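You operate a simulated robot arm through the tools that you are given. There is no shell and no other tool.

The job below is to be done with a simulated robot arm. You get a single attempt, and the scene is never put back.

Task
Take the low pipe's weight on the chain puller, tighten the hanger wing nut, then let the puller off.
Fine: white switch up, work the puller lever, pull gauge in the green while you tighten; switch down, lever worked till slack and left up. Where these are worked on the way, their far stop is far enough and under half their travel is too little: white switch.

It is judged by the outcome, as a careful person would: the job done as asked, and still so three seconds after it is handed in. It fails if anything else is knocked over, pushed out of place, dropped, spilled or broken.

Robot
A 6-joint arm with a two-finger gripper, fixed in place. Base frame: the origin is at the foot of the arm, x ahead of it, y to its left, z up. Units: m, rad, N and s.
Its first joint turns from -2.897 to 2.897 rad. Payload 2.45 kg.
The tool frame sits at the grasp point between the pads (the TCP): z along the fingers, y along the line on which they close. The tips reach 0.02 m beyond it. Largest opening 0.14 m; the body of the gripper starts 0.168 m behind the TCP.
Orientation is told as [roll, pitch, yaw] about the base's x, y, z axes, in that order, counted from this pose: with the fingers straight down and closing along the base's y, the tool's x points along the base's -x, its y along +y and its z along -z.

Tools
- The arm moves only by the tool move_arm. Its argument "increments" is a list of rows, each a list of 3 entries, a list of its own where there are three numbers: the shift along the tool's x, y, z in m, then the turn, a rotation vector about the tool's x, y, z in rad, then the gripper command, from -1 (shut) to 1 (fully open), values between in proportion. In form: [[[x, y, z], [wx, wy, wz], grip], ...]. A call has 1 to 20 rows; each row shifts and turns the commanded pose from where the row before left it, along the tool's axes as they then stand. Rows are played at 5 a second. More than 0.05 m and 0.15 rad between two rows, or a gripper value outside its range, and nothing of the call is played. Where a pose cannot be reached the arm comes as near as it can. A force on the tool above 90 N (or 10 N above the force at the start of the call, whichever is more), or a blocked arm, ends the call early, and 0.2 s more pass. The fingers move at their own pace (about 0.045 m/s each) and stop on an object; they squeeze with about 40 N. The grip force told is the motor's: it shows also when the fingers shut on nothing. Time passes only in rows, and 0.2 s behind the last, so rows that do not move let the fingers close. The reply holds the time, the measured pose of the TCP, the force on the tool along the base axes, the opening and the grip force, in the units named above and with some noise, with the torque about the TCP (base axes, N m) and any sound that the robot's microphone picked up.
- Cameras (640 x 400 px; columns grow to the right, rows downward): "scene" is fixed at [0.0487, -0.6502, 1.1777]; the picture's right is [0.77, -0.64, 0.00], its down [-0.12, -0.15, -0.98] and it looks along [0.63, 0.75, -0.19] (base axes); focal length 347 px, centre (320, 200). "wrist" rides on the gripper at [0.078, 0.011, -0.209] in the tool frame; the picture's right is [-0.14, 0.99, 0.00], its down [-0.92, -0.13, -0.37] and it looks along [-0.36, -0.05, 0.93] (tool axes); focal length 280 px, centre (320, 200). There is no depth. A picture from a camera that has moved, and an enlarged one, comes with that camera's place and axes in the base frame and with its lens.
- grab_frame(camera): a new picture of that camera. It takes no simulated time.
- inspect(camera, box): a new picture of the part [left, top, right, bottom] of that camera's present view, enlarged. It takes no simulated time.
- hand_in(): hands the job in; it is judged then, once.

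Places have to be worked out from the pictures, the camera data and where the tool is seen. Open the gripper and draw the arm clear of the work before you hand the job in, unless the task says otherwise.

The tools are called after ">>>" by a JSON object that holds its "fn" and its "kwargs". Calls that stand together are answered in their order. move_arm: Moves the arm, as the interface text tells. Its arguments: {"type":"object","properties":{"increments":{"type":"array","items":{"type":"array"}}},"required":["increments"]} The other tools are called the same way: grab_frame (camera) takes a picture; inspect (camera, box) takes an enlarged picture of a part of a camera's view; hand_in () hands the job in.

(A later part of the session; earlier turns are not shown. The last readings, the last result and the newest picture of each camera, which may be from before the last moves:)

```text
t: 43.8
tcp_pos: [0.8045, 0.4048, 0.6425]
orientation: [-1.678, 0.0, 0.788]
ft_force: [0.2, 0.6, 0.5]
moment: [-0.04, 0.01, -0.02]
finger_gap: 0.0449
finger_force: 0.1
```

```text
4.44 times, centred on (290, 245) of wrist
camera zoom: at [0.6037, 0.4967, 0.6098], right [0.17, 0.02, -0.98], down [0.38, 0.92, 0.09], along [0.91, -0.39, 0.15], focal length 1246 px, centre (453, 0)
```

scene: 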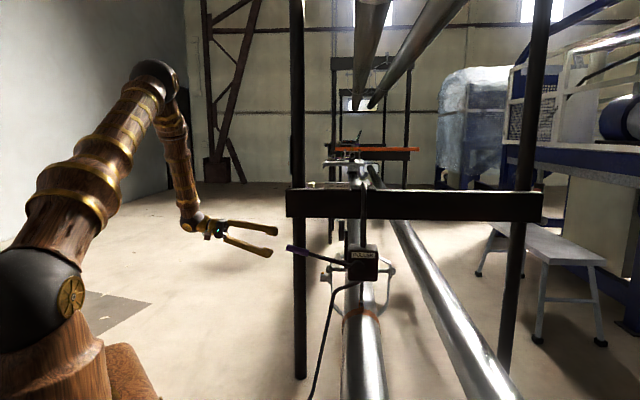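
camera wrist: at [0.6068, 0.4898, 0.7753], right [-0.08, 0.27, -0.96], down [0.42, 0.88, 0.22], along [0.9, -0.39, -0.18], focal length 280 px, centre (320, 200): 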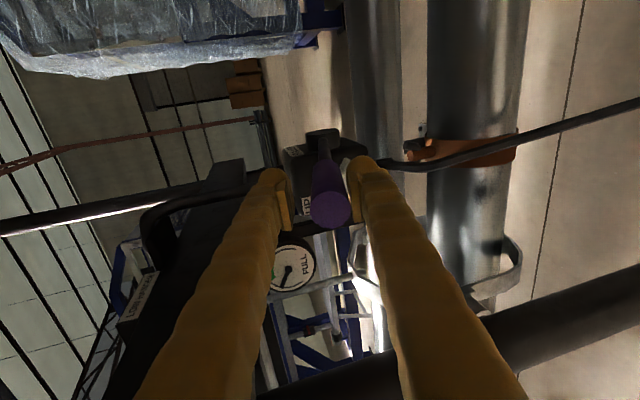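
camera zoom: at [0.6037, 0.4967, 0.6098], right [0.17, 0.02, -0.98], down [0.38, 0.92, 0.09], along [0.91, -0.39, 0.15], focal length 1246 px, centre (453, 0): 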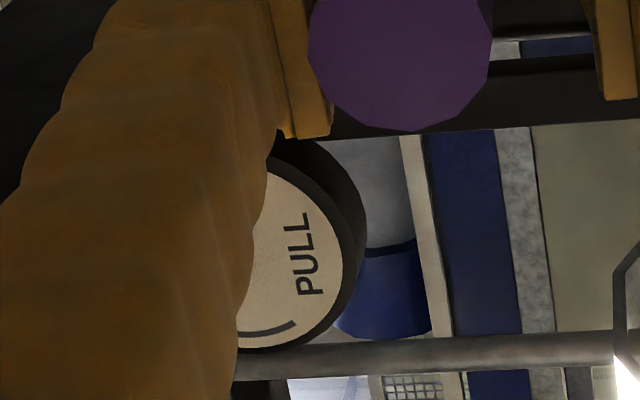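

Lever is now about level. I raise it again and read the dial.

>>> {"fn": "move_arm", "kwargs": {"increments": [[[0, -0.0297, 0.0018], [-0.12, 0, 0], -0.357], [[0, -0.0297, 0.0018], [-0.12, 0, 0], -0.357], [[0, -0.0297, 0.0018], [-0.12, 0, 0], -0.357], [[0, 0, 0], [0, 0, 0], -0.357]]}}

>>> {"fn": "inspect", "kwargs": {"camera": "wrist", "box": [240, 220, 340, 310]}}

>>> {"fn": "inspect", "kwargs": {"camera": "scene", "box": [250, 200, 390, 310]}}

```text
t: 44.8
tcp_pos: [0.8094, 0.3992, 0.7328]
orientation: [-1.317, 0.001, 0.787]
ft_force: [-0.3, 0.1, -0.7]
moment: [0.0, -0.03, 0.0]
finger_gap: 0.0448
finger_force: 0.1
```

```text
4.44 times, centred on (290, 265) of wrist
camera zoom: at [0.6091, 0.4898, 0.7753], right [-0.08, 0.27, -0.96], down [0.42, 0.88, 0.22], along [0.9, -0.39, -0.18], focal length 1246 px, centre (453, -89)
```

zoom: 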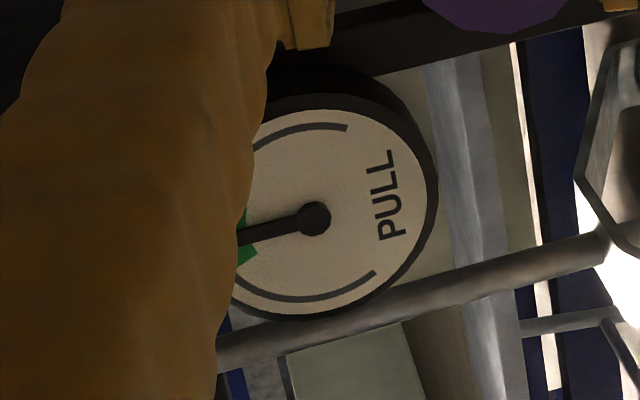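

```text
3.64 times, centred on (320, 255) of scene
camera zoom: at [0.0487, -0.6502, 1.1777], right [0.77, -0.64, 0.0], down [-0.12, -0.15, -0.98], along [0.63, 0.75, -0.19], focal length 1263 px, centre (320, 0)
```

zoom: 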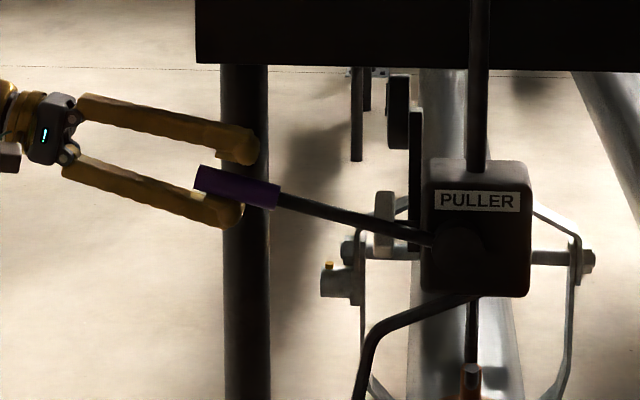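

The needle now sits in the middle of the green. I back the fingers straight off the lever and re-check the dial unobstructed.

>>> {"fn": "move_arm", "kwargs": {"increments": [[[0, 0, 0], [0, 0, 0], -0.1], [[0, 0, -0.035], [0, 0, 0], -0.1], [[0, 0, -0.035], [0, 0, 0], -0.1], [[0, 0, -0.04], [0, 0, 0], -0.1], [[0, 0, 0], [0, 0, 0], -0.1]]}}

>>> {"fn": "inspect", "kwargs": {"camera": "wrist", "box": [240, 120, 360, 270]}}

>>> {"fn": "inspect", "kwargs": {"camera": "scene", "box": [250, 140, 410, 310]}}

```text
t: 46.0
tcp_pos: [0.7341, 0.4737, 0.7638]
orientation: [-1.316, 0.003, 0.789]
ft_force: [0.3, 1.0, 1.0]
moment: [0.03, 0.0, -0.02]
finger_gap: 0.063
finger_force: 0.1
```

```text
2.67 times, centred on (300, 195) of wrist
camera zoom: at [0.5347, 0.5643, 0.8056], right [-0.08, 0.27, -0.96], down [0.42, 0.88, 0.21], along [0.9, -0.39, -0.18], focal length 748 px, centre (373, 213)
```

zoom: 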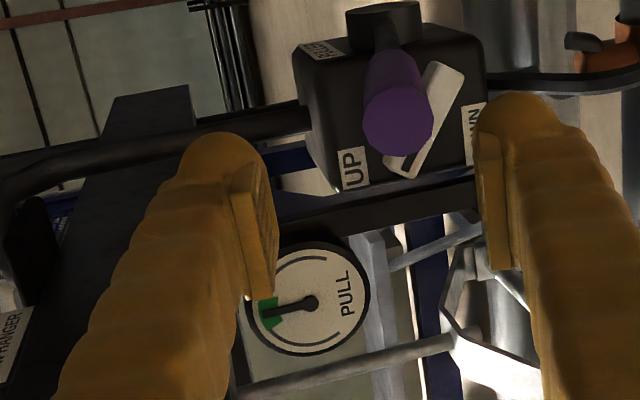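

```text
2.35 times, centred on (330, 225) of scene
camera zoom: at [0.0487, -0.6502, 1.1777], right [0.77, -0.64, 0.0], down [-0.12, -0.15, -0.98], along [0.63, 0.75, -0.19], focal length 817 px, centre (296, 141)
```

zoom: 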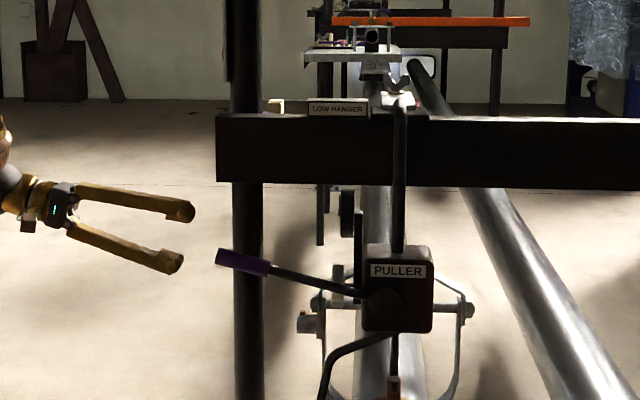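

Gauge is mid-green. Now for the wing nut: I raise the tool 25 cm clear and swing it to point down (fingers over the beam side), so I can look at the nut from above.

>>> {"fn": "move_arm", "kwargs": {"increments": [[[0, -0.0403, -0.0104], [0, 0, 0], -0.1], [[0, -0.0403, -0.0104], [0, 0, 0], -0.1], [[0, -0.0403, -0.0104], [0, 0, 0], -0.1], [[0, -0.0403, -0.0104], [0, 0, 0], -0.1], [[0, -0.0403, -0.0104], [0, 0, 0], -0.1], [[0, -0.0403, -0.0104], [0, 0, 0], -0.1], [[0, 0, 0], [-0.1462, 0, 0], -0.1], [[0, 0, 0], [-0.1462, 0, 0], -0.1], [[0, 0, 0], [-0.1462, 0, 0], -0.1], [[0, 0, 0], [-0.1462, 0, 0], -0.1], [[0, 0, 0], [-0.1462, 0, 0], -0.1], [[0, 0, 0], [-0.1462, 0, 0], -0.1], [[0, 0, 0], [-0.1462, 0, 0], -0.1], [[0, 0, 0], [-0.1462, 0, 0], -0.1], [[0, 0, 0], [-0.1462, 0, 0], -0.1], [[0, 0, 0], [0, 0, 0], -0.1]]}}

>>> {"fn": "grab_frame", "kwargs": {"camera": "wrist"}}

>>> {"fn": "grab_frame", "kwargs": {"camera": "scene"}}

```text
t: 49.4
tcp_pos: [0.7338, 0.4728, 1.0094]
orientation: [-0.001, 0.001, 0.788]
ft_force: [0.2, 0.0, 0.1]
moment: [0.0, -0.02, 0.02]
finger_gap: 0.0631
finger_force: 0.1
```

```text
taken
camera wrist: at [0.6702, 0.4266, 1.2185], right [-0.6, 0.8, 0.0], down [0.74, 0.56, 0.37], along [0.29, 0.22, -0.93], focal length 280 px, centre (320, 200)
```

wrist: 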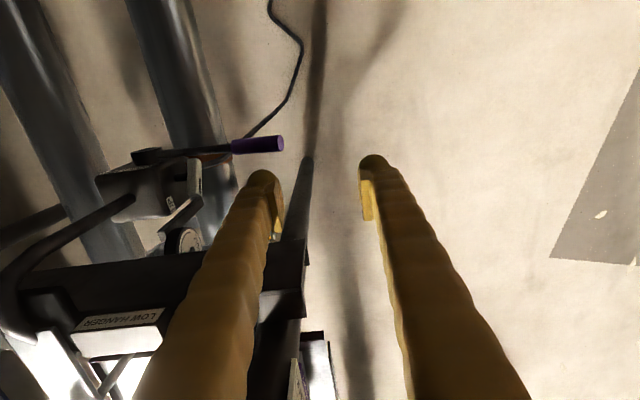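

```text
taken
```

scene: 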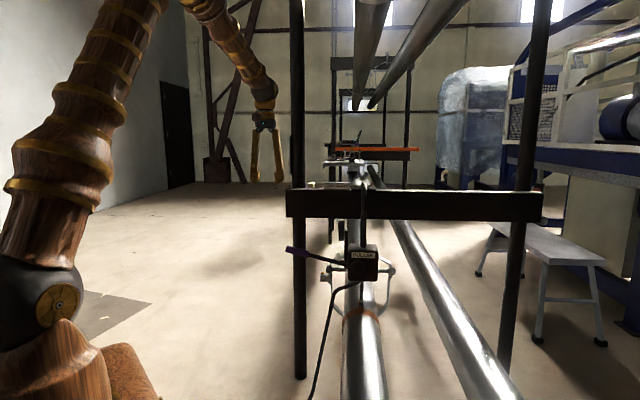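

I raise and move right, away from the post, and turn the tool to the radial heading (~19°) ahead of reaching out to the nut.

>>> {"fn": "move_arm", "kwargs": {"increments": [[[-0.001, -0.0293, -0.0271], [0, 0, 0], -0.1], [[-0.001, -0.0293, -0.0271], [0, 0, 0], -0.1], [[-0.001, -0.0293, -0.0271], [0, 0, 0], -0.1], [[-0.001, -0.0293, -0.0271], [0, 0, 0], -0.1], [[-0.001, -0.0293, -0.0271], [0, 0, 0], -0.1], [[-0.001, -0.0293, -0.0271], [0, 0, 0], -0.1], [[-0.001, -0.0293, -0.0271], [0, 0, 0], -0.1], [[0, 0, 0], [0, 0, 0.15], -0.1], [[0, 0, 0], [0, 0, 0.15], -0.1], [[0, 0, 0], [0, 0, 0.15], -0.1], [[-0.045, 0, 0], [0, 0, 0], -0.1], [[-0.045, 0, 0], [0, 0, 0], -0.1], [[-0.045, 0, 0], [0, 0, 0], -0.1], [[0, 0, 0], [0, 0, 0], -0.1]]}}

>>> {"fn": "grab_frame", "kwargs": {"camera": "wrist"}}

>>> {"fn": "grab_frame", "kwargs": {"camera": "scene"}}

```text
t: 52.4
tcp_pos: [1.0118, 0.3771, 1.2019]
orientation: [-0.001, 0.0, 0.337]
ft_force: [-0.6, 0.8, 0.0]
moment: [-0.04, 0.0, -0.02]
finger_gap: 0.0631
finger_force: 0.0
```

```text
taken
camera wrist: at [0.9343, 0.3611, 1.4115], right [-0.2, 0.98, 0.0], down [0.91, 0.18, 0.37], along [0.36, 0.07, -0.93], focal length 280 px, centre (320, 200)
```

wrist: 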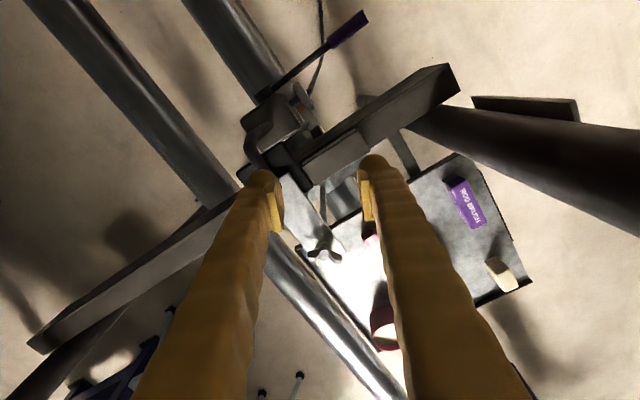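

```text
taken
```

scene: 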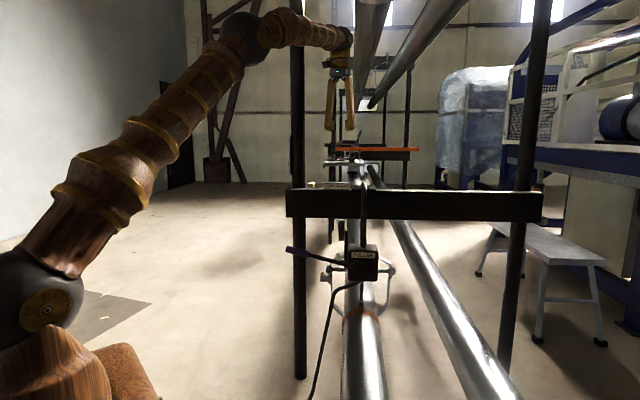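

The wing nut is between the fingers in view. I zoom in on it and on the board/tray nearby.

>>> {"fn": "inspect", "kwargs": {"camera": "wrist", "box": [270, 180, 390, 280]}}

>>> {"fn": "inspect", "kwargs": {"camera": "scene", "box": [330, 150, 400, 200]}}

```text
4.00 times, centred on (330, 230) of wrist
camera zoom: at [0.9343, 0.3611, 1.4115], right [-0.2, 0.98, 0.0], down [0.91, 0.18, 0.37], along [0.36, 0.07, -0.93], focal length 1122 px, centre (280, 80)
```

zoom: 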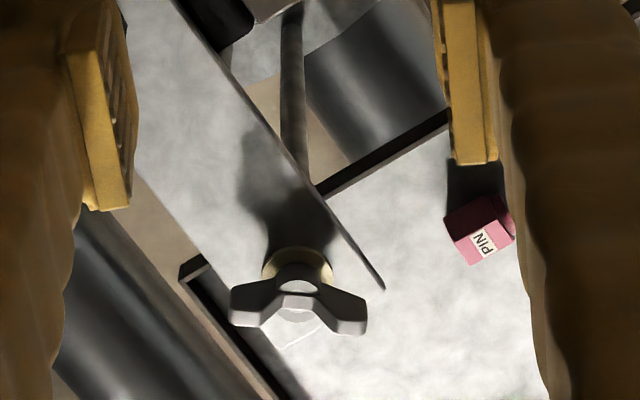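

```text
8.00 times, centred on (365, 175) of scene
camera zoom: at [0.0487, -0.6502, 1.1777], right [0.77, -0.64, 0.0], down [-0.12, -0.15, -0.98], along [0.63, 0.75, -0.19], focal length 2778 px, centre (-40, 400)
```

zoom: 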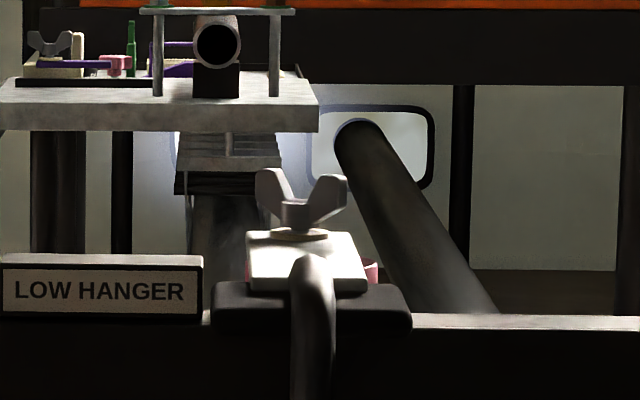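

The nut's wings lie roughly along base y; hub near [1.20, 0.42, 0.98], wing tops near z 1.007, plate near 0.965. I try reaching straight above it with the tool vertical to test the reach.

>>> {"fn": "move_arm", "kwargs": {"increments": [[[-0.0384, -0.004, 0.0], [0, 0, 0], -0.1], [[-0.0384, -0.004, 0.0], [0, 0, 0], -0.1], [[-0.0384, -0.004, 0.0], [0, 0, 0], -0.1], [[-0.0384, -0.004, 0.0], [0, 0, 0], -0.1], [[-0.0384, -0.004, 0.0], [0, 0, 0], -0.1], [[0, 0, 0], [0, 0, 0], -0.1]]}}

>>> {"fn": "grab_frame", "kwargs": {"camera": "wrist"}}

>>> {"fn": "grab_frame", "kwargs": {"camera": "scene"}}

```text
t: 53.8
tcp_pos: [1.0751, 0.3861, 1.1709]
orientation: [0.0, -0.001, 0.337]
ft_force: [0.4, 0.2, 0.5]
moment: [0.0, 0.01, 0.01]
finger_gap: 0.0627
finger_force: 0.0
out of reach, approached as far as the arm can: row 2, 3, 4, 5
```

```text
taken
camera wrist: at [0.9979, 0.3723, 1.381], right [-0.2, 0.98, 0.0], down [0.91, 0.18, 0.37], along [0.36, 0.07, -0.93], focal length 280 px, centre (320, 200)
```

wrist: 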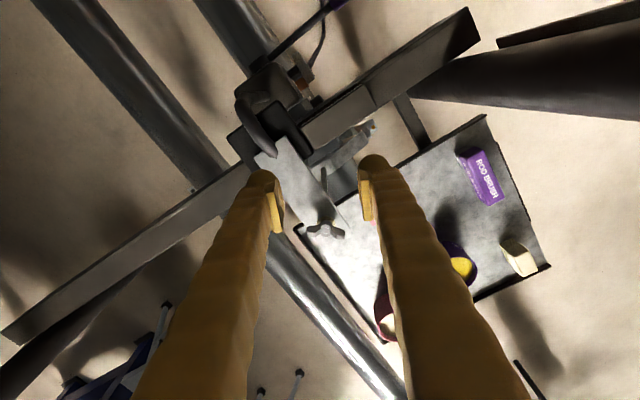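

```text
taken
```

scene: 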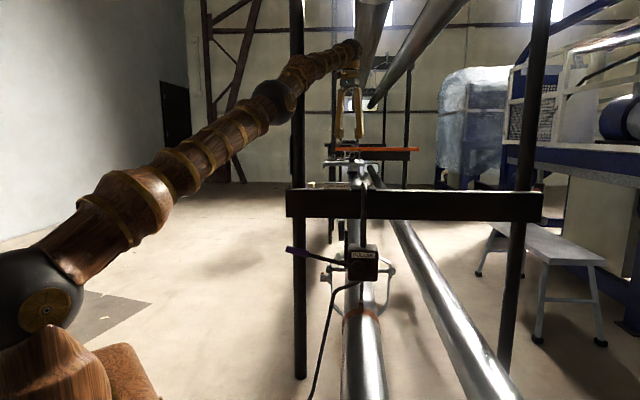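

With the tool vertical the arm runs out at about 1.14 m; the nut is at 1.27 m, so I need to tilt the tool outward. I close the fingers, tilt about 23° outward, and extend toward a point above and short of the nut.

>>> {"fn": "move_arm", "kwargs": {"increments": [[[0, 0, 0], [0, -0.13, 0], -1], [[0, 0, 0], [0, -0.13, 0], -1], [[0, 0, 0], [0, -0.14, 0], -1], [[-0.03, 0, 0.0], [0, 0, 0], -1], [[-0.03, 0, 0.0], [0, 0, 0], -1], [[0, 0, 0], [0, 0, 0], -1]]}}

>>> {"fn": "grab_frame", "kwargs": {"camera": "wrist"}}

>>> {"fn": "inspect", "kwargs": {"camera": "scene", "box": [290, 80, 430, 200]}}

```text
t: 55.2
tcp_pos: [1.1266, 0.4048, 1.1944]
orientation: [-0.001, -0.398, 0.34]
ft_force: [0.0, -0.3, 0.1]
moment: [0.03, 0.01, 0.01]
finger_gap: 0.0002
finger_force: 28.8
```

```text
taken
camera wrist: at [0.9792, 0.3651, 1.3558], right [-0.21, 0.98, 0.05], down [0.71, 0.11, 0.7], along [0.68, 0.18, -0.71], focal length 280 px, centre (320, 200)
```

wrist: 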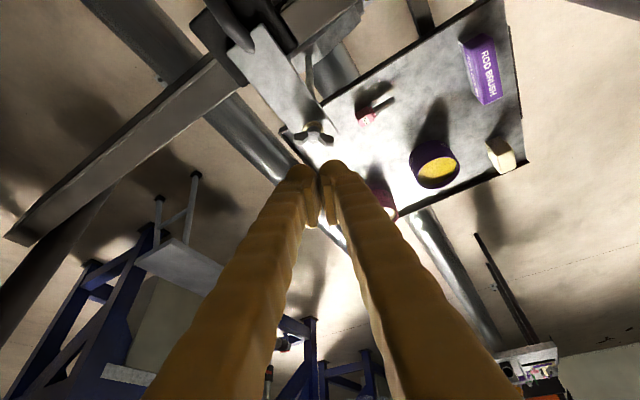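

```text
3.33 times, centred on (360, 140) of scene
camera zoom: at [0.0487, -0.6502, 1.1777], right [0.77, -0.64, 0.0], down [-0.12, -0.15, -0.98], along [0.63, 0.75, -0.19], focal length 1157 px, centre (187, 400)
```

zoom: 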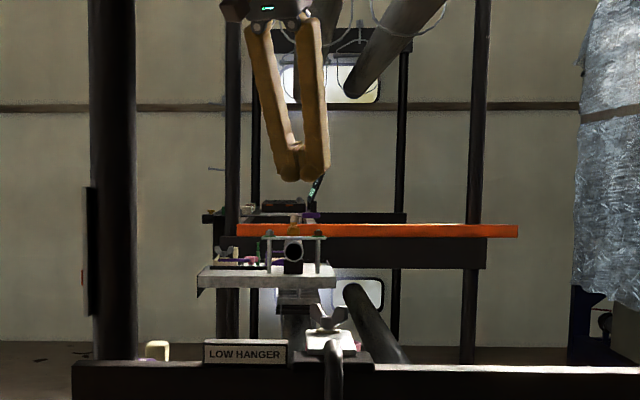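

Tilt works and the nut is in view just beyond the tips. I zoom on it.

>>> {"fn": "inspect", "kwargs": {"camera": "wrist", "box": [270, 90, 370, 170]}}

```text
5.00 times, centred on (320, 130) of wrist
camera zoom: at [0.9792, 0.3651, 1.3558], right [-0.21, 0.98, 0.05], down [0.71, 0.11, 0.7], along [0.68, 0.18, -0.71], focal length 1402 px, centre (320, 550)
```

zoom: 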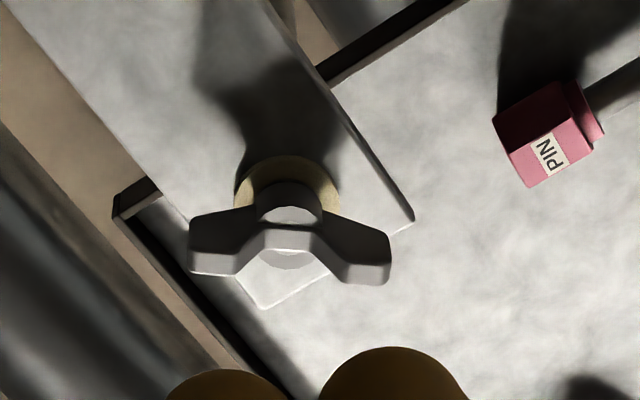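

Zooming shows the wings lie almost exactly along base y, hub axis near [1.198, 0.4225]. I'll tighten by orbiting the closed fingertips clockwise around the hub, pushing the +y wing from behind. I move to a point above and on the base side of the nut first.

>>> {"fn": "move_arm", "kwargs": {"increments": [[[0, 0, 0], [0, -0.05, 0], -1], [[0.007, 0.0052, 0.0338], [0, 0, 0], -1], [[0.007, 0.0052, 0.0338], [0, 0, 0], -1], [[0.007, 0.0052, 0.0338], [0, 0, 0], -1], [[0.007, 0.0052, 0.0338], [0, 0, 0], -1], [[0, 0, 0], [0, 0, 0], -1]]}}

>>> {"fn": "grab_frame", "kwargs": {"camera": "wrist"}}

>>> {"fn": "inspect", "kwargs": {"camera": "scene", "box": [320, 130, 420, 200]}}

```text
t: 56.6
tcp_pos: [1.1496, 0.4331, 1.0609]
orientation: [-0.001, -0.451, 0.337]
ft_force: [-0.4, 1.0, 0.4]
moment: [0.01, -0.02, -0.04]
finger_gap: 0.0001
finger_force: 29.3
```

```text
taken
camera wrist: at [0.9938, 0.3913, 1.2152], right [-0.21, 0.98, 0.06], down [0.67, 0.1, 0.73], along [0.71, 0.19, -0.68], focal length 280 px, centre (320, 200)
```

wrist: 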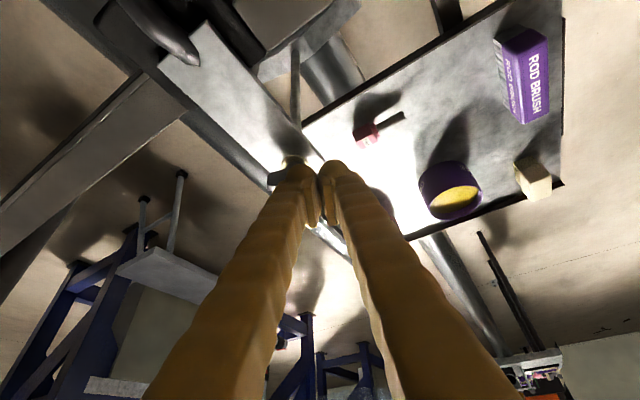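

```text
5.71 times, centred on (370, 165) of scene
camera zoom: at [0.0487, -0.6502, 1.1777], right [0.77, -0.64, 0.0], down [-0.12, -0.15, -0.98], along [0.63, 0.75, -0.19], focal length 1984 px, centre (34, 400)
```

zoom: 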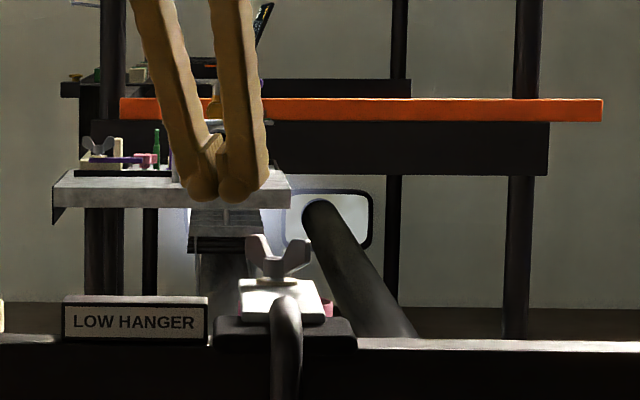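

Fingertips hover above and left of the nut. I zoom on the wrist view to refine the nut's position relative to the tips.

>>> {"fn": "inspect", "kwargs": {"camera": "wrist", "box": [250, 130, 370, 230]}}

>>> {"fn": "inspect", "kwargs": {"camera": "scene", "box": [340, 150, 390, 185]}}

```text
4.00 times, centred on (310, 180) of wrist
camera zoom: at [0.9938, 0.3913, 1.2152], right [-0.21, 0.98, 0.06], down [0.67, 0.1, 0.73], along [0.71, 0.19, -0.68], focal length 1122 px, centre (360, 280)
```

zoom: 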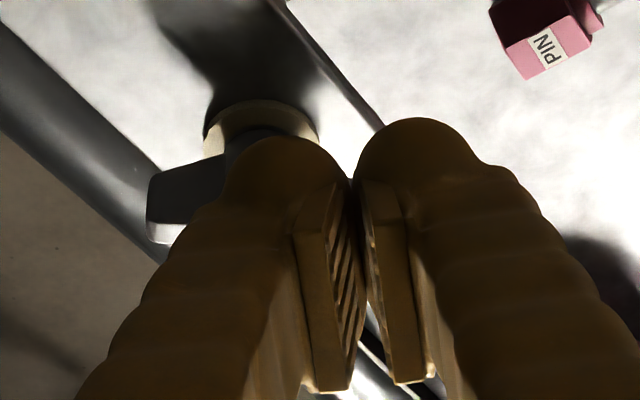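

```text
11.43 times, centred on (365, 168) of scene
camera zoom: at [0.0487, -0.6502, 1.1777], right [0.77, -0.64, 0.0], down [-0.12, -0.15, -0.98], along [0.63, 0.75, -0.19], focal length 3968 px, centre (-194, 571)
```

zoom: 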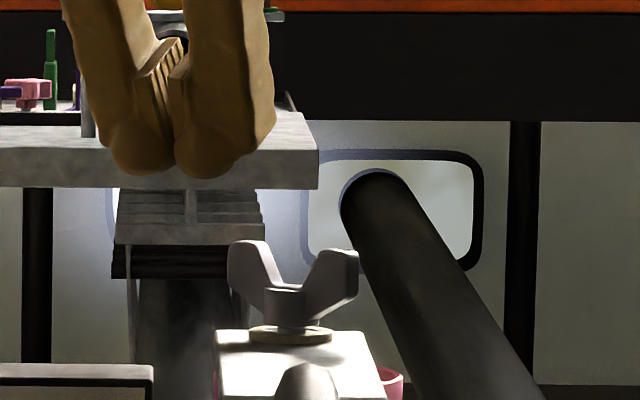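

I take the hub axis as about [1.199, 0.4225] (±5 mm). I lower the closed fingertips on the base side of the nut to wing height (TCP z ≈ 1.005), staying 2 cm above the plate.

>>> {"fn": "move_arm", "kwargs": {"increments": [[[0.0122, 0, 0.0252], [0, 0, 0], -1], [[0.0122, 0, 0.0252], [0, 0, 0], -1], [[0, 0, 0], [0, 0, 0], -1]]}}

>>> {"fn": "inspect", "kwargs": {"camera": "wrist", "box": [250, 130, 370, 230]}}

>>> {"fn": "inspect", "kwargs": {"camera": "scene", "box": [340, 150, 390, 185]}}

```text
t: 57.4
tcp_pos: [1.1481, 0.4342, 1.0048]
orientation: [-0.002, -0.451, 0.339]
ft_force: [-0.3, 0.0, -0.5]
moment: [0.02, 0.01, -0.03]
finger_gap: 0.0
finger_force: 29.4
```

```text
4.00 times, centred on (310, 180) of wrist
camera zoom: at [0.993, 0.3911, 1.159], right [-0.21, 0.98, 0.06], down [0.67, 0.1, 0.73], along [0.71, 0.19, -0.68], focal length 1122 px, centre (360, 280)
```

zoom: 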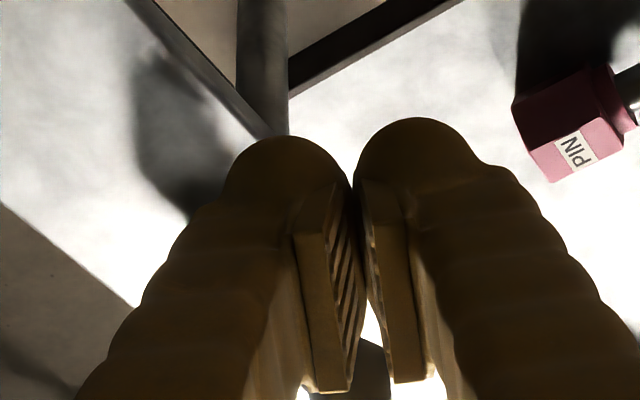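

```text
11.43 times, centred on (365, 168) of scene
camera zoom: at [0.0487, -0.6502, 1.1777], right [0.77, -0.64, 0.0], down [-0.12, -0.15, -0.98], along [0.63, 0.75, -0.19], focal length 3968 px, centre (-194, 571)
```

zoom: 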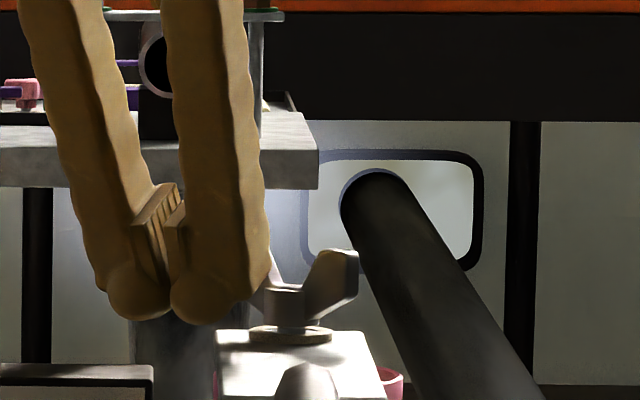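

Tips are at wing height. I now approach the +y wing from the base side and begin the clockwise orbit, watching force.

>>> {"fn": "move_arm", "kwargs": {"increments": [[[-0.006, -0.001, 0.0029], [0, 0, 0], -1], [[-0.006, -0.001, 0.0029], [0, 0, 0], -1], [[-0.0066, 0.0046, 0.0032], [0, 0, 0], -1], [[-0.0074, 0.0027, 0.0036], [0, 0, 0], -1], [[0, 0, 0], [0, 0, 0], -1]]}}

>>> {"fn": "inspect", "kwargs": {"camera": "wrist", "box": [250, 130, 370, 230]}}

>>> {"fn": "inspect", "kwargs": {"camera": "scene", "box": [340, 150, 390, 185]}}

```text
t: 58.6
tcp_pos: [1.176, 0.4466, 1.0044]
orientation: [0.0, -0.45, 0.339]
ft_force: [-1.4, 2.1, -1.0]
moment: [0.03, 0.04, 0.02]
finger_gap: 0.0002
finger_force: 29.6
```

```text
4.00 times, centred on (310, 180) of wrist
camera zoom: at [1.0208, 0.4052, 1.1584], right [-0.21, 0.98, 0.06], down [0.67, 0.1, 0.73], along [0.71, 0.19, -0.68], focal length 1122 px, centre (360, 280)
```

zoom: 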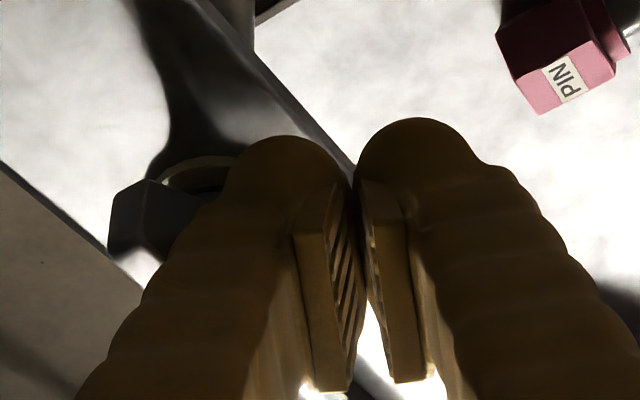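

```text
11.43 times, centred on (365, 168) of scene
camera zoom: at [0.0487, -0.6502, 1.1777], right [0.77, -0.64, 0.0], down [-0.12, -0.15, -0.98], along [0.63, 0.75, -0.19], focal length 3968 px, centre (-194, 571)
```

zoom: 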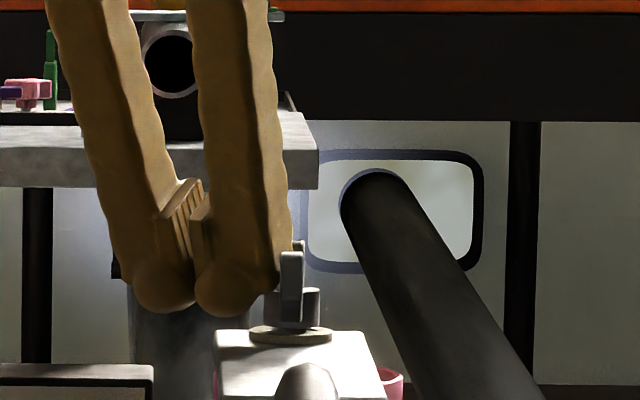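

The nut turned about 45° clockwise with only ~2 N. The tips act wider than spec, so I widen the orbit radius to 4 cm and continue clockwise.

>>> {"fn": "move_arm", "kwargs": {"increments": [[[-0.0041, 0.0096, 0.002], [0, 0, 0], -1], [[-0.0094, -0.0013, 0.0045], [0, 0, 0], -1], [[-0.0087, -0.0038, 0.0042], [0, 0, 0], -1], [[-0.0076, -0.0063, 0.0037], [0, 0, 0], -1], [[0, 0, 0], [0, 0, 0], -1]]}}

>>> {"fn": "grab_frame", "kwargs": {"camera": "wrist"}}

>>> {"fn": "inspect", "kwargs": {"camera": "scene", "box": [340, 150, 390, 185]}}

>>> {"fn": "inspect", "kwargs": {"camera": "scene", "box": [270, 120, 340, 200]}}

```text
t: 59.8
tcp_pos: [1.2073, 0.4579, 1.0039]
orientation: [-0.002, -0.45, 0.336]
ft_force: [-0.8, 0.1, 0.0]
moment: [0.0, 0.0, -0.01]
finger_gap: 0.0
finger_force: 29.0
```

```text
taken
camera wrist: at [1.052, 0.4157, 1.158], right [-0.21, 0.98, 0.06], down [0.67, 0.1, 0.73], along [0.71, 0.19, -0.68], focal length 280 px, centre (320, 200)
```

wrist: 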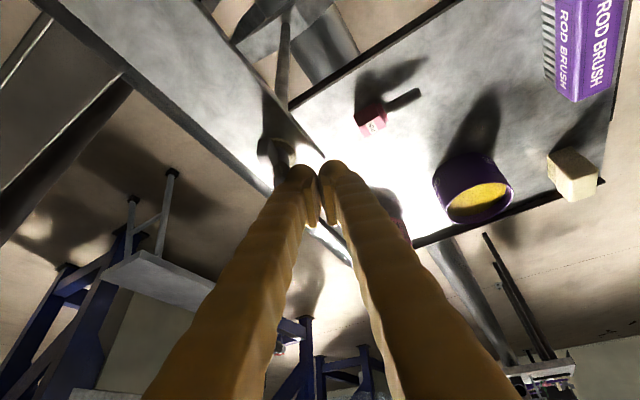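

```text
11.43 times, centred on (365, 168) of scene
camera zoom: at [0.0487, -0.6502, 1.1777], right [0.77, -0.64, 0.0], down [-0.12, -0.15, -0.98], along [0.63, 0.75, -0.19], focal length 3968 px, centre (-194, 571)
```

zoom: 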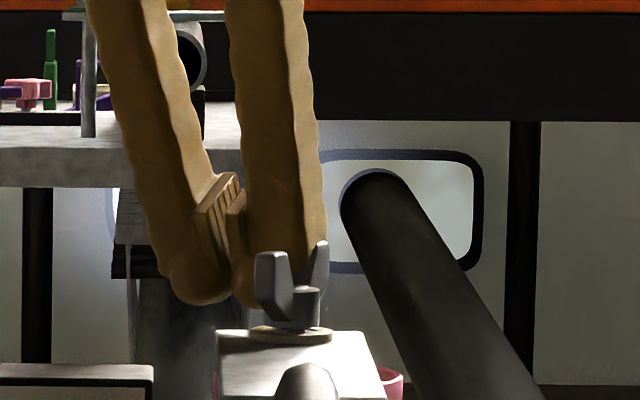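

```text
5.00 times, centred on (305, 160) of scene
camera zoom: at [0.0487, -0.6502, 1.1777], right [0.77, -0.64, 0.0], down [-0.12, -0.15, -0.98], along [0.63, 0.75, -0.19], focal length 1736 px, centre (395, 400)
```

zoom: 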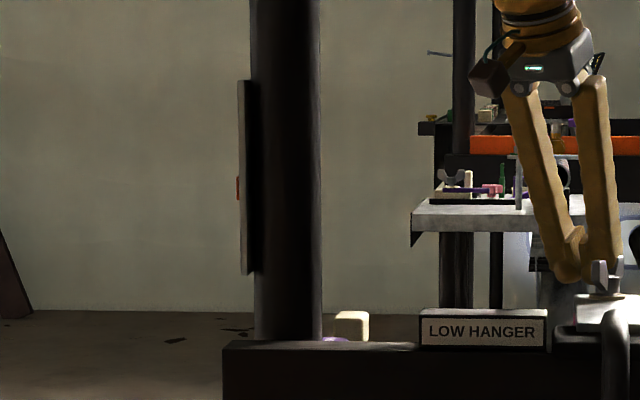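

The hanger indicator's orange marker has moved up from SLACK by about a third of its way as the nut turned ~65°. I continue the orbit at a slightly smaller radius.

>>> {"fn": "move_arm", "kwargs": {"increments": [[[-0.0008, -0.0097, 0.0004], [0, 0, 0], -1], [[-0.004, -0.0084, 0.002], [0, 0, 0], -1], [[-0.0019, -0.0091, 0.0009], [0, 0, 0], -1], [[0, 0, 0], [0, 0, 0], -1]]}}

>>> {"fn": "inspect", "kwargs": {"camera": "wrist", "box": [250, 120, 370, 220]}}

>>> {"fn": "inspect", "kwargs": {"camera": "scene", "box": [340, 150, 390, 185]}}

>>> {"fn": "inspect", "kwargs": {"camera": "scene", "box": [270, 120, 340, 200]}}

```text
t: 60.8
tcp_pos: [1.2232, 0.4333, 1.0037]
orientation: [-0.003, -0.451, 0.338]
ft_force: [5.4, -0.1, 6.3]
moment: [-0.19, 0.09, 0.2]
finger_gap: 0.0002
finger_force: 29.2
```

```text
4.00 times, centred on (310, 170) of wrist
camera zoom: at [1.0677, 0.3909, 1.1586], right [-0.21, 0.98, 0.06], down [0.67, 0.1, 0.73], along [0.71, 0.19, -0.68], focal length 1122 px, centre (360, 320)
```

zoom: 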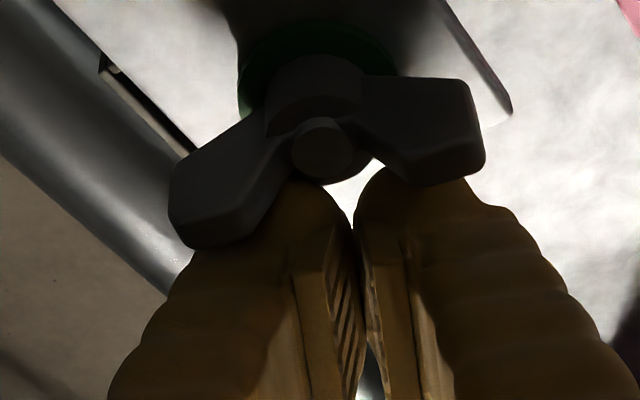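

```text
11.43 times, centred on (365, 168) of scene
camera zoom: at [0.0487, -0.6502, 1.1777], right [0.77, -0.64, 0.0], down [-0.12, -0.15, -0.98], along [0.63, 0.75, -0.19], focal length 3968 px, centre (-194, 571)
```

zoom: 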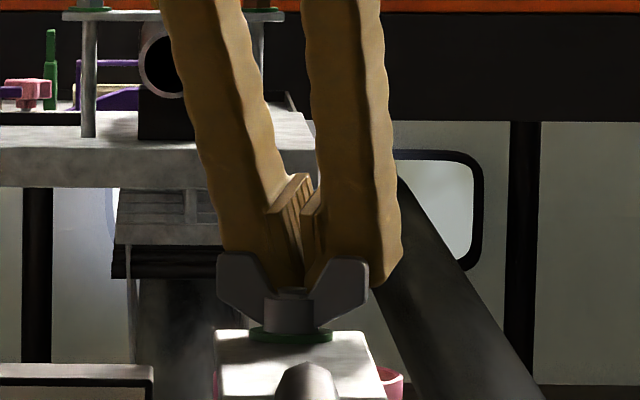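

```text
5.00 times, centred on (305, 160) of scene
camera zoom: at [0.0487, -0.6502, 1.1777], right [0.77, -0.64, 0.0], down [-0.12, -0.15, -0.98], along [0.63, 0.75, -0.19], focal length 1736 px, centre (395, 400)
```

zoom: 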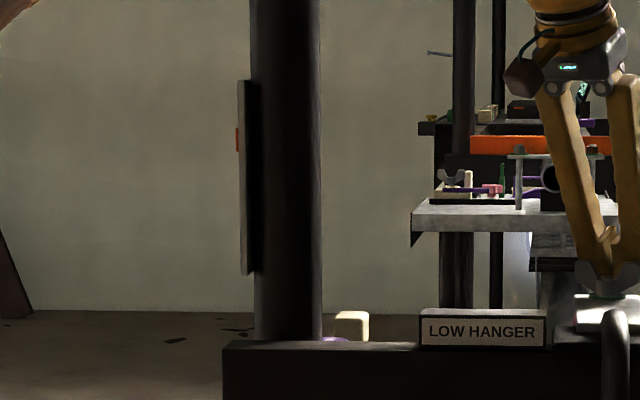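

The washer under the nut has turned green and the marker has risen to the top (BEARS) region; the nut has turned ~150°. I push one small step more to feel whether it's snug.

>>> {"fn": "move_arm", "kwargs": {"increments": [[[0.0002, -0.006, -0.0001], [0, 0, 0], -1], [[0, 0, 0], [0, 0, 0], -1]]}}

>>> {"fn": "inspect", "kwargs": {"camera": "wrist", "box": [250, 120, 370, 220]}}

>>> {"fn": "inspect", "kwargs": {"camera": "scene", "box": [270, 120, 340, 200]}}

```text
t: 61.4
tcp_pos: [1.2242, 0.4303, 1.0036]
orientation: [-0.003, -0.45, 0.338]
ft_force: [5.5, 10.9, 4.5]
moment: [-0.14, 0.05, 0.09]
finger_gap: 0.0
finger_force: 29.4
```

```text
4.00 times, centred on (310, 170) of wrist
camera zoom: at [1.0698, 0.3874, 1.1581], right [-0.21, 0.98, 0.06], down [0.67, 0.1, 0.73], along [0.71, 0.19, -0.68], focal length 1122 px, centre (360, 320)
```

zoom: 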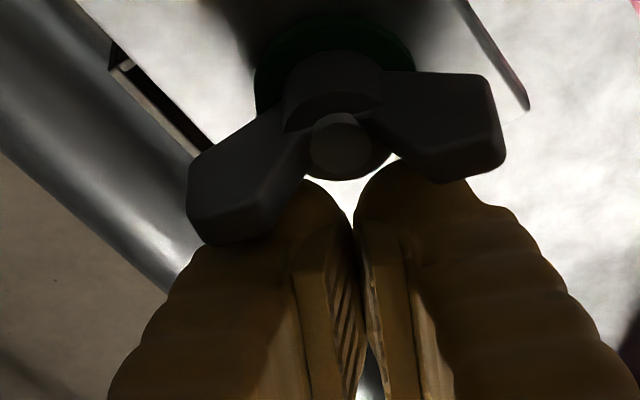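

```text
5.00 times, centred on (305, 160) of scene
camera zoom: at [0.0487, -0.6502, 1.1777], right [0.77, -0.64, 0.0], down [-0.12, -0.15, -0.98], along [0.63, 0.75, -0.19], focal length 1736 px, centre (395, 400)
```

zoom: 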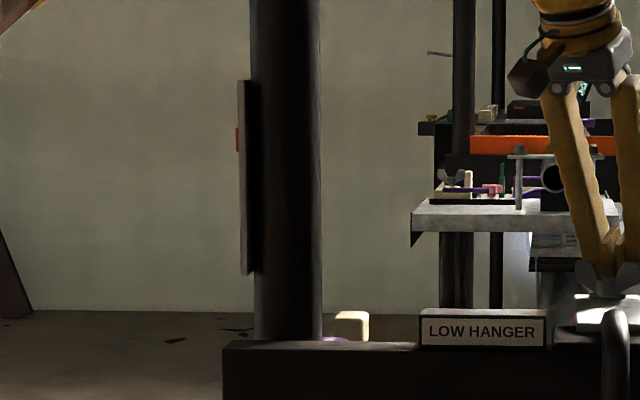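

Resistance rose a little, but the two fingertips now straddle both wings from the far side, which could jam. I back off outward, shift toward −y so only the trailing wing is touched, and press gently again.

>>> {"fn": "move_arm", "kwargs": {"increments": [[[-0.0072, 0, 0.0035], [0, 0, 0], -1], [[0.003, -0.007, -0.0015], [0, 0, 0], -1], [[0.0036, -0.0073, -0.0017], [0, 0, 0], -1], [[0.0044, -0.001, -0.0021], [0, 0, 0], -1], [[0, 0, 0], [0, 0, 0], -1]]}}

>>> {"fn": "inspect", "kwargs": {"camera": "wrist", "box": [250, 120, 370, 220]}}

>>> {"fn": "inspect", "kwargs": {"camera": "scene", "box": [270, 120, 340, 200]}}

```text
t: 62.6
tcp_pos: [1.2285, 0.4157, 1.0085]
orientation: [-0.002, -0.463, 0.339]
ft_force: [7.8, 3.7, 2.5]
moment: [-0.09, 0.03, 0.02]
finger_gap: 0.0
finger_force: 29.8
stopped in row 5: the force on the tool passed its limit at 94 N (the readings are from after the stop); the commanded pose is now the measured one
```

```text
4.00 times, centred on (310, 170) of wrist
camera zoom: at [1.0717, 0.3729, 1.1607], right [-0.21, 0.98, 0.06], down [0.66, 0.1, 0.74], along [0.72, 0.2, -0.67], focal length 1122 px, centre (360, 320)
```

zoom: 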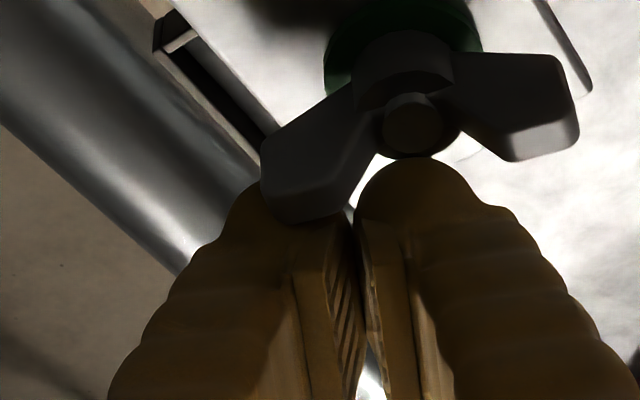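

```text
5.00 times, centred on (305, 160) of scene
camera zoom: at [0.0487, -0.6502, 1.1777], right [0.77, -0.64, 0.0], down [-0.12, -0.15, -0.98], along [0.63, 0.75, -0.19], focal length 1736 px, centre (395, 400)
```

zoom: 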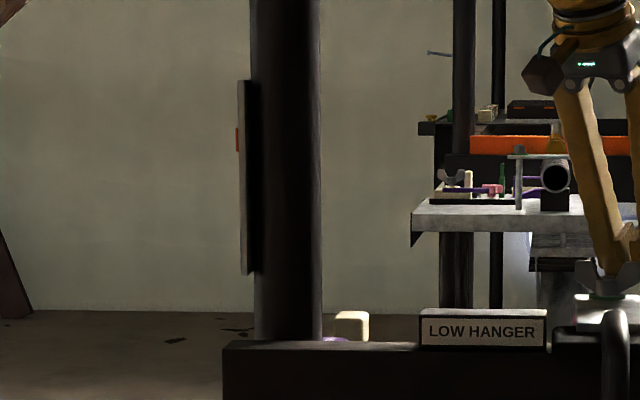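

Pressing the wing now gives 94 N with no rotation: the nut is tight, washer green, marker at top. I lift straight up off the nut and look.

>>> {"fn": "move_arm", "kwargs": {"increments": [[[-0.0087, 0, -0.018], [0, 0, 0], -1], [[-0.0174, 0, -0.036], [0, 0, 0], -1], [[-0.0174, 0, -0.036], [0, 0, 0], -1], [[-0.0174, 0, -0.036], [0, 0, 0], -1], [[0.04, 0, -0.02], [0, 0, 0], -1], [[0.04, 0, -0.02], [0, 0, 0], -1], [[0.04, 0, -0.02], [0, 0, 0], -1], [[0, 0, 0], [0, 0, 0], -1]]}}

>>> {"fn": "grab_frame", "kwargs": {"camera": "wrist"}}

>>> {"fn": "inspect", "kwargs": {"camera": "scene", "box": [340, 150, 390, 185]}}

```text
t: 64.4
tcp_pos: [1.1022, 0.3696, 1.1465]
orientation: [-0.002, -0.462, 0.337]
ft_force: [0.9, -0.9, 0.1]
moment: [-0.02, 0.01, -0.01]
finger_gap: 0.0001
finger_force: 29.3
```

```text
taken
camera wrist: at [0.9448, 0.3276, 1.2988], right [-0.21, 0.98, 0.06], down [0.67, 0.1, 0.74], along [0.72, 0.2, -0.67], focal length 280 px, centre (320, 200)
```

wrist: 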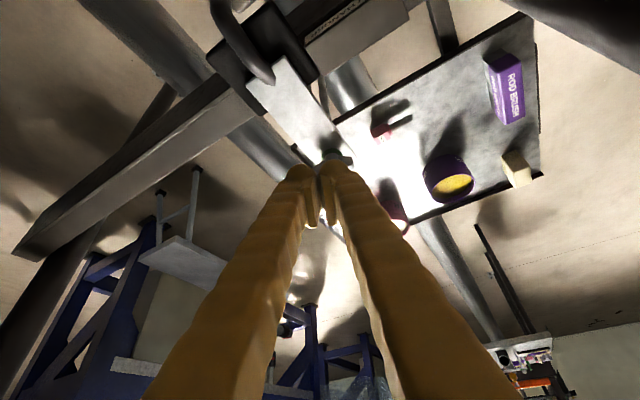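

```text
11.43 times, centred on (365, 168) of scene
camera zoom: at [0.0487, -0.6502, 1.1777], right [0.77, -0.64, 0.0], down [-0.12, -0.15, -0.98], along [0.63, 0.75, -0.19], focal length 3968 px, centre (-194, 571)
```

zoom: 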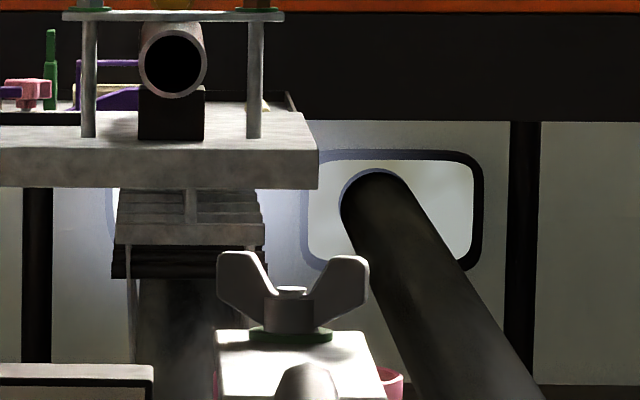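

The nut sits lower with a green washer: it's tight. Next the switch must go DOWN: I'll come in from above with the tool leaning along the pipe direction and press the selector's marked end down. First I move back over the front of the beam and turn to that heading.

>>> {"fn": "move_arm", "kwargs": {"increments": [[[0.0427, -0.0064, -0.0033], [0, 0, 0], -1], [[0.0427, -0.0064, -0.0033], [0, 0, 0], -1], [[0.0427, -0.0064, -0.0033], [0, 0, 0], -1], [[0.0427, -0.0064, -0.0033], [0, 0, 0], -1], [[0.0427, -0.0064, -0.0033], [0, 0, 0], -1], [[0.0427, -0.0064, -0.0033], [0, 0, 0], -1], [[0, 0, 0], [-0.0666, 0, -0.1337], -1], [[0, 0, 0], [-0.0666, 0, -0.1337], -1], [[0, 0, 0], [-0.0666, 0, -0.1337], -1], [[0, 0, 0], [0, 0, 0], -1]]}}

>>> {"fn": "grab_frame", "kwargs": {"camera": "wrist"}}

>>> {"fn": "grab_frame", "kwargs": {"camera": "scene"}}

```text
t: 66.6
tcp_pos: [0.888, 0.2559, 1.0521]
orientation: [0.0, -0.459, 0.789]
ft_force: [0.3, 0.1, -0.3]
moment: [0.01, 0.03, -0.03]
finger_gap: 0.0
finger_force: 29.6
```

```text
taken
camera wrist: at [0.7653, 0.1481, 1.2051], right [-0.62, 0.79, 0.06], down [0.56, 0.38, 0.74], along [0.56, 0.49, -0.67], focal length 280 px, centre (320, 200)
```

wrist: 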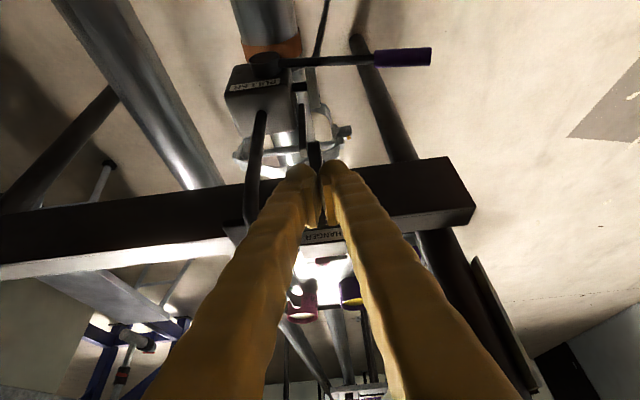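

```text
taken
```

scene: 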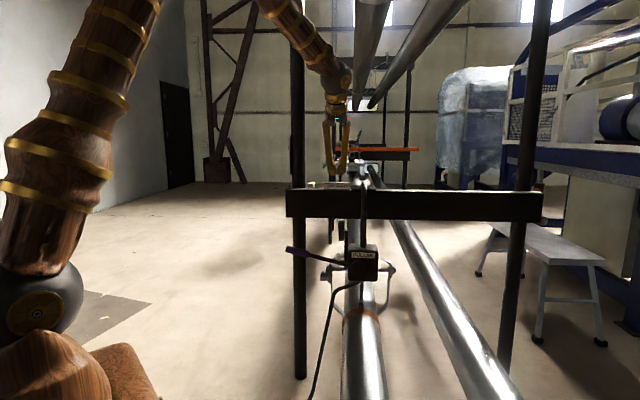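

I'm above and in front of the beam. I zoom toward the puller to see the selector from this side.

>>> {"fn": "inspect", "kwargs": {"camera": "wrist", "box": [230, 30, 370, 170]}}

>>> {"fn": "inspect", "kwargs": {"camera": "scene", "box": [300, 220, 390, 300]}}

```text
2.86 times, centred on (300, 100) of wrist
camera zoom: at [0.7653, 0.1481, 1.2051], right [-0.62, 0.79, 0.06], down [0.56, 0.38, 0.74], along [0.56, 0.49, -0.67], focal length 801 px, centre (377, 486)
```

zoom: 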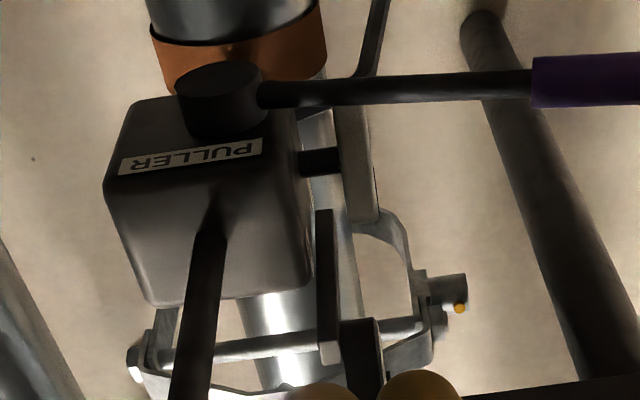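

```text
5.00 times, centred on (345, 260) of scene
camera zoom: at [0.0487, -0.6502, 1.1777], right [0.77, -0.64, 0.0], down [-0.12, -0.15, -0.98], along [0.63, 0.75, -0.19], focal length 1736 px, centre (195, -100)
```

zoom: 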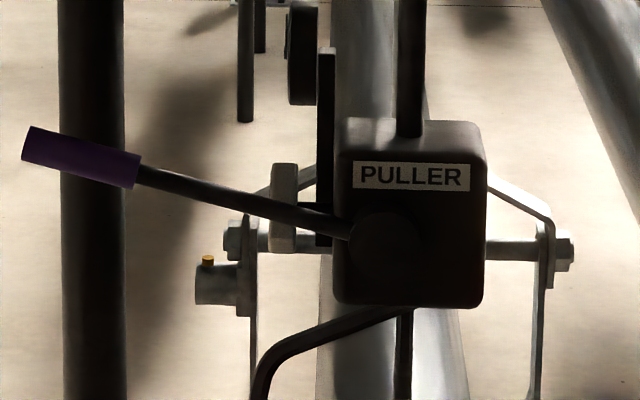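

The selector bar is visible; its marked end is at about f = +0.09, z = 0.685. I descend along the tool axis to a point just above it, clear of the beam, hook rod and lever.

>>> {"fn": "move_arm", "kwargs": {"increments": [[[0.0006, 0.0005, 0.043], [0, 0, 0], -1], [[0.0006, 0.0005, 0.043], [0, 0, 0], -1], [[0.0006, 0.0005, 0.043], [0, 0, 0], -1], [[0.0006, 0.0005, 0.043], [0, 0, 0], -1], [[0.0006, 0.0005, 0.043], [0, 0, 0], -1], [[0.0006, 0.0005, 0.043], [0, 0, 0], -1], [[0, 0.0005, 0.03], [0, 0, 0], -1], [[0, 0, 0], [0, 0, 0], -1]]}}

>>> {"fn": "grab_frame", "kwargs": {"camera": "wrist"}}

>>> {"fn": "inspect", "kwargs": {"camera": "scene", "box": [300, 200, 390, 280]}}

```text
t: 68.4
tcp_pos: [0.9723, 0.3422, 0.7907]
orientation: [-0.001, -0.462, 0.787]
ft_force: [0.2, -0.5, -0.3]
moment: [0.01, 0.02, -0.04]
finger_gap: 0.0001
finger_force: 29.7
```

```text
taken
camera wrist: at [0.8519, 0.2352, 0.9443], right [-0.61, 0.79, 0.06], down [0.56, 0.38, 0.74], along [0.56, 0.49, -0.67], focal length 280 px, centre (320, 200)
```

wrist: 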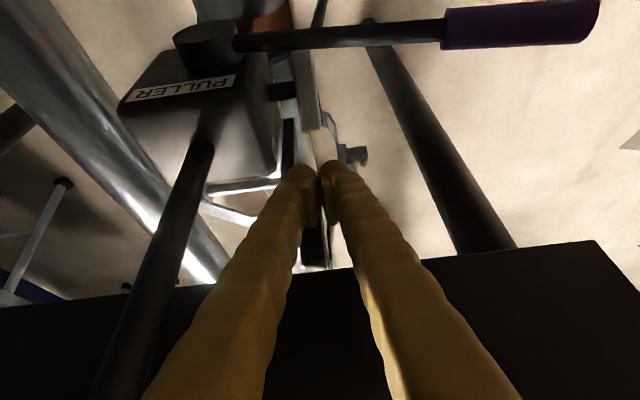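

```text
5.00 times, centred on (345, 240) of scene
camera zoom: at [0.0487, -0.6502, 1.1777], right [0.77, -0.64, 0.0], down [-0.12, -0.15, -0.98], along [0.63, 0.75, -0.19], focal length 1736 px, centre (195, 0)
```

zoom: 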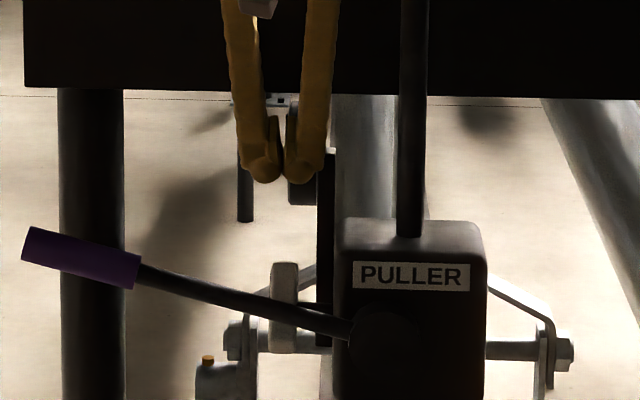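

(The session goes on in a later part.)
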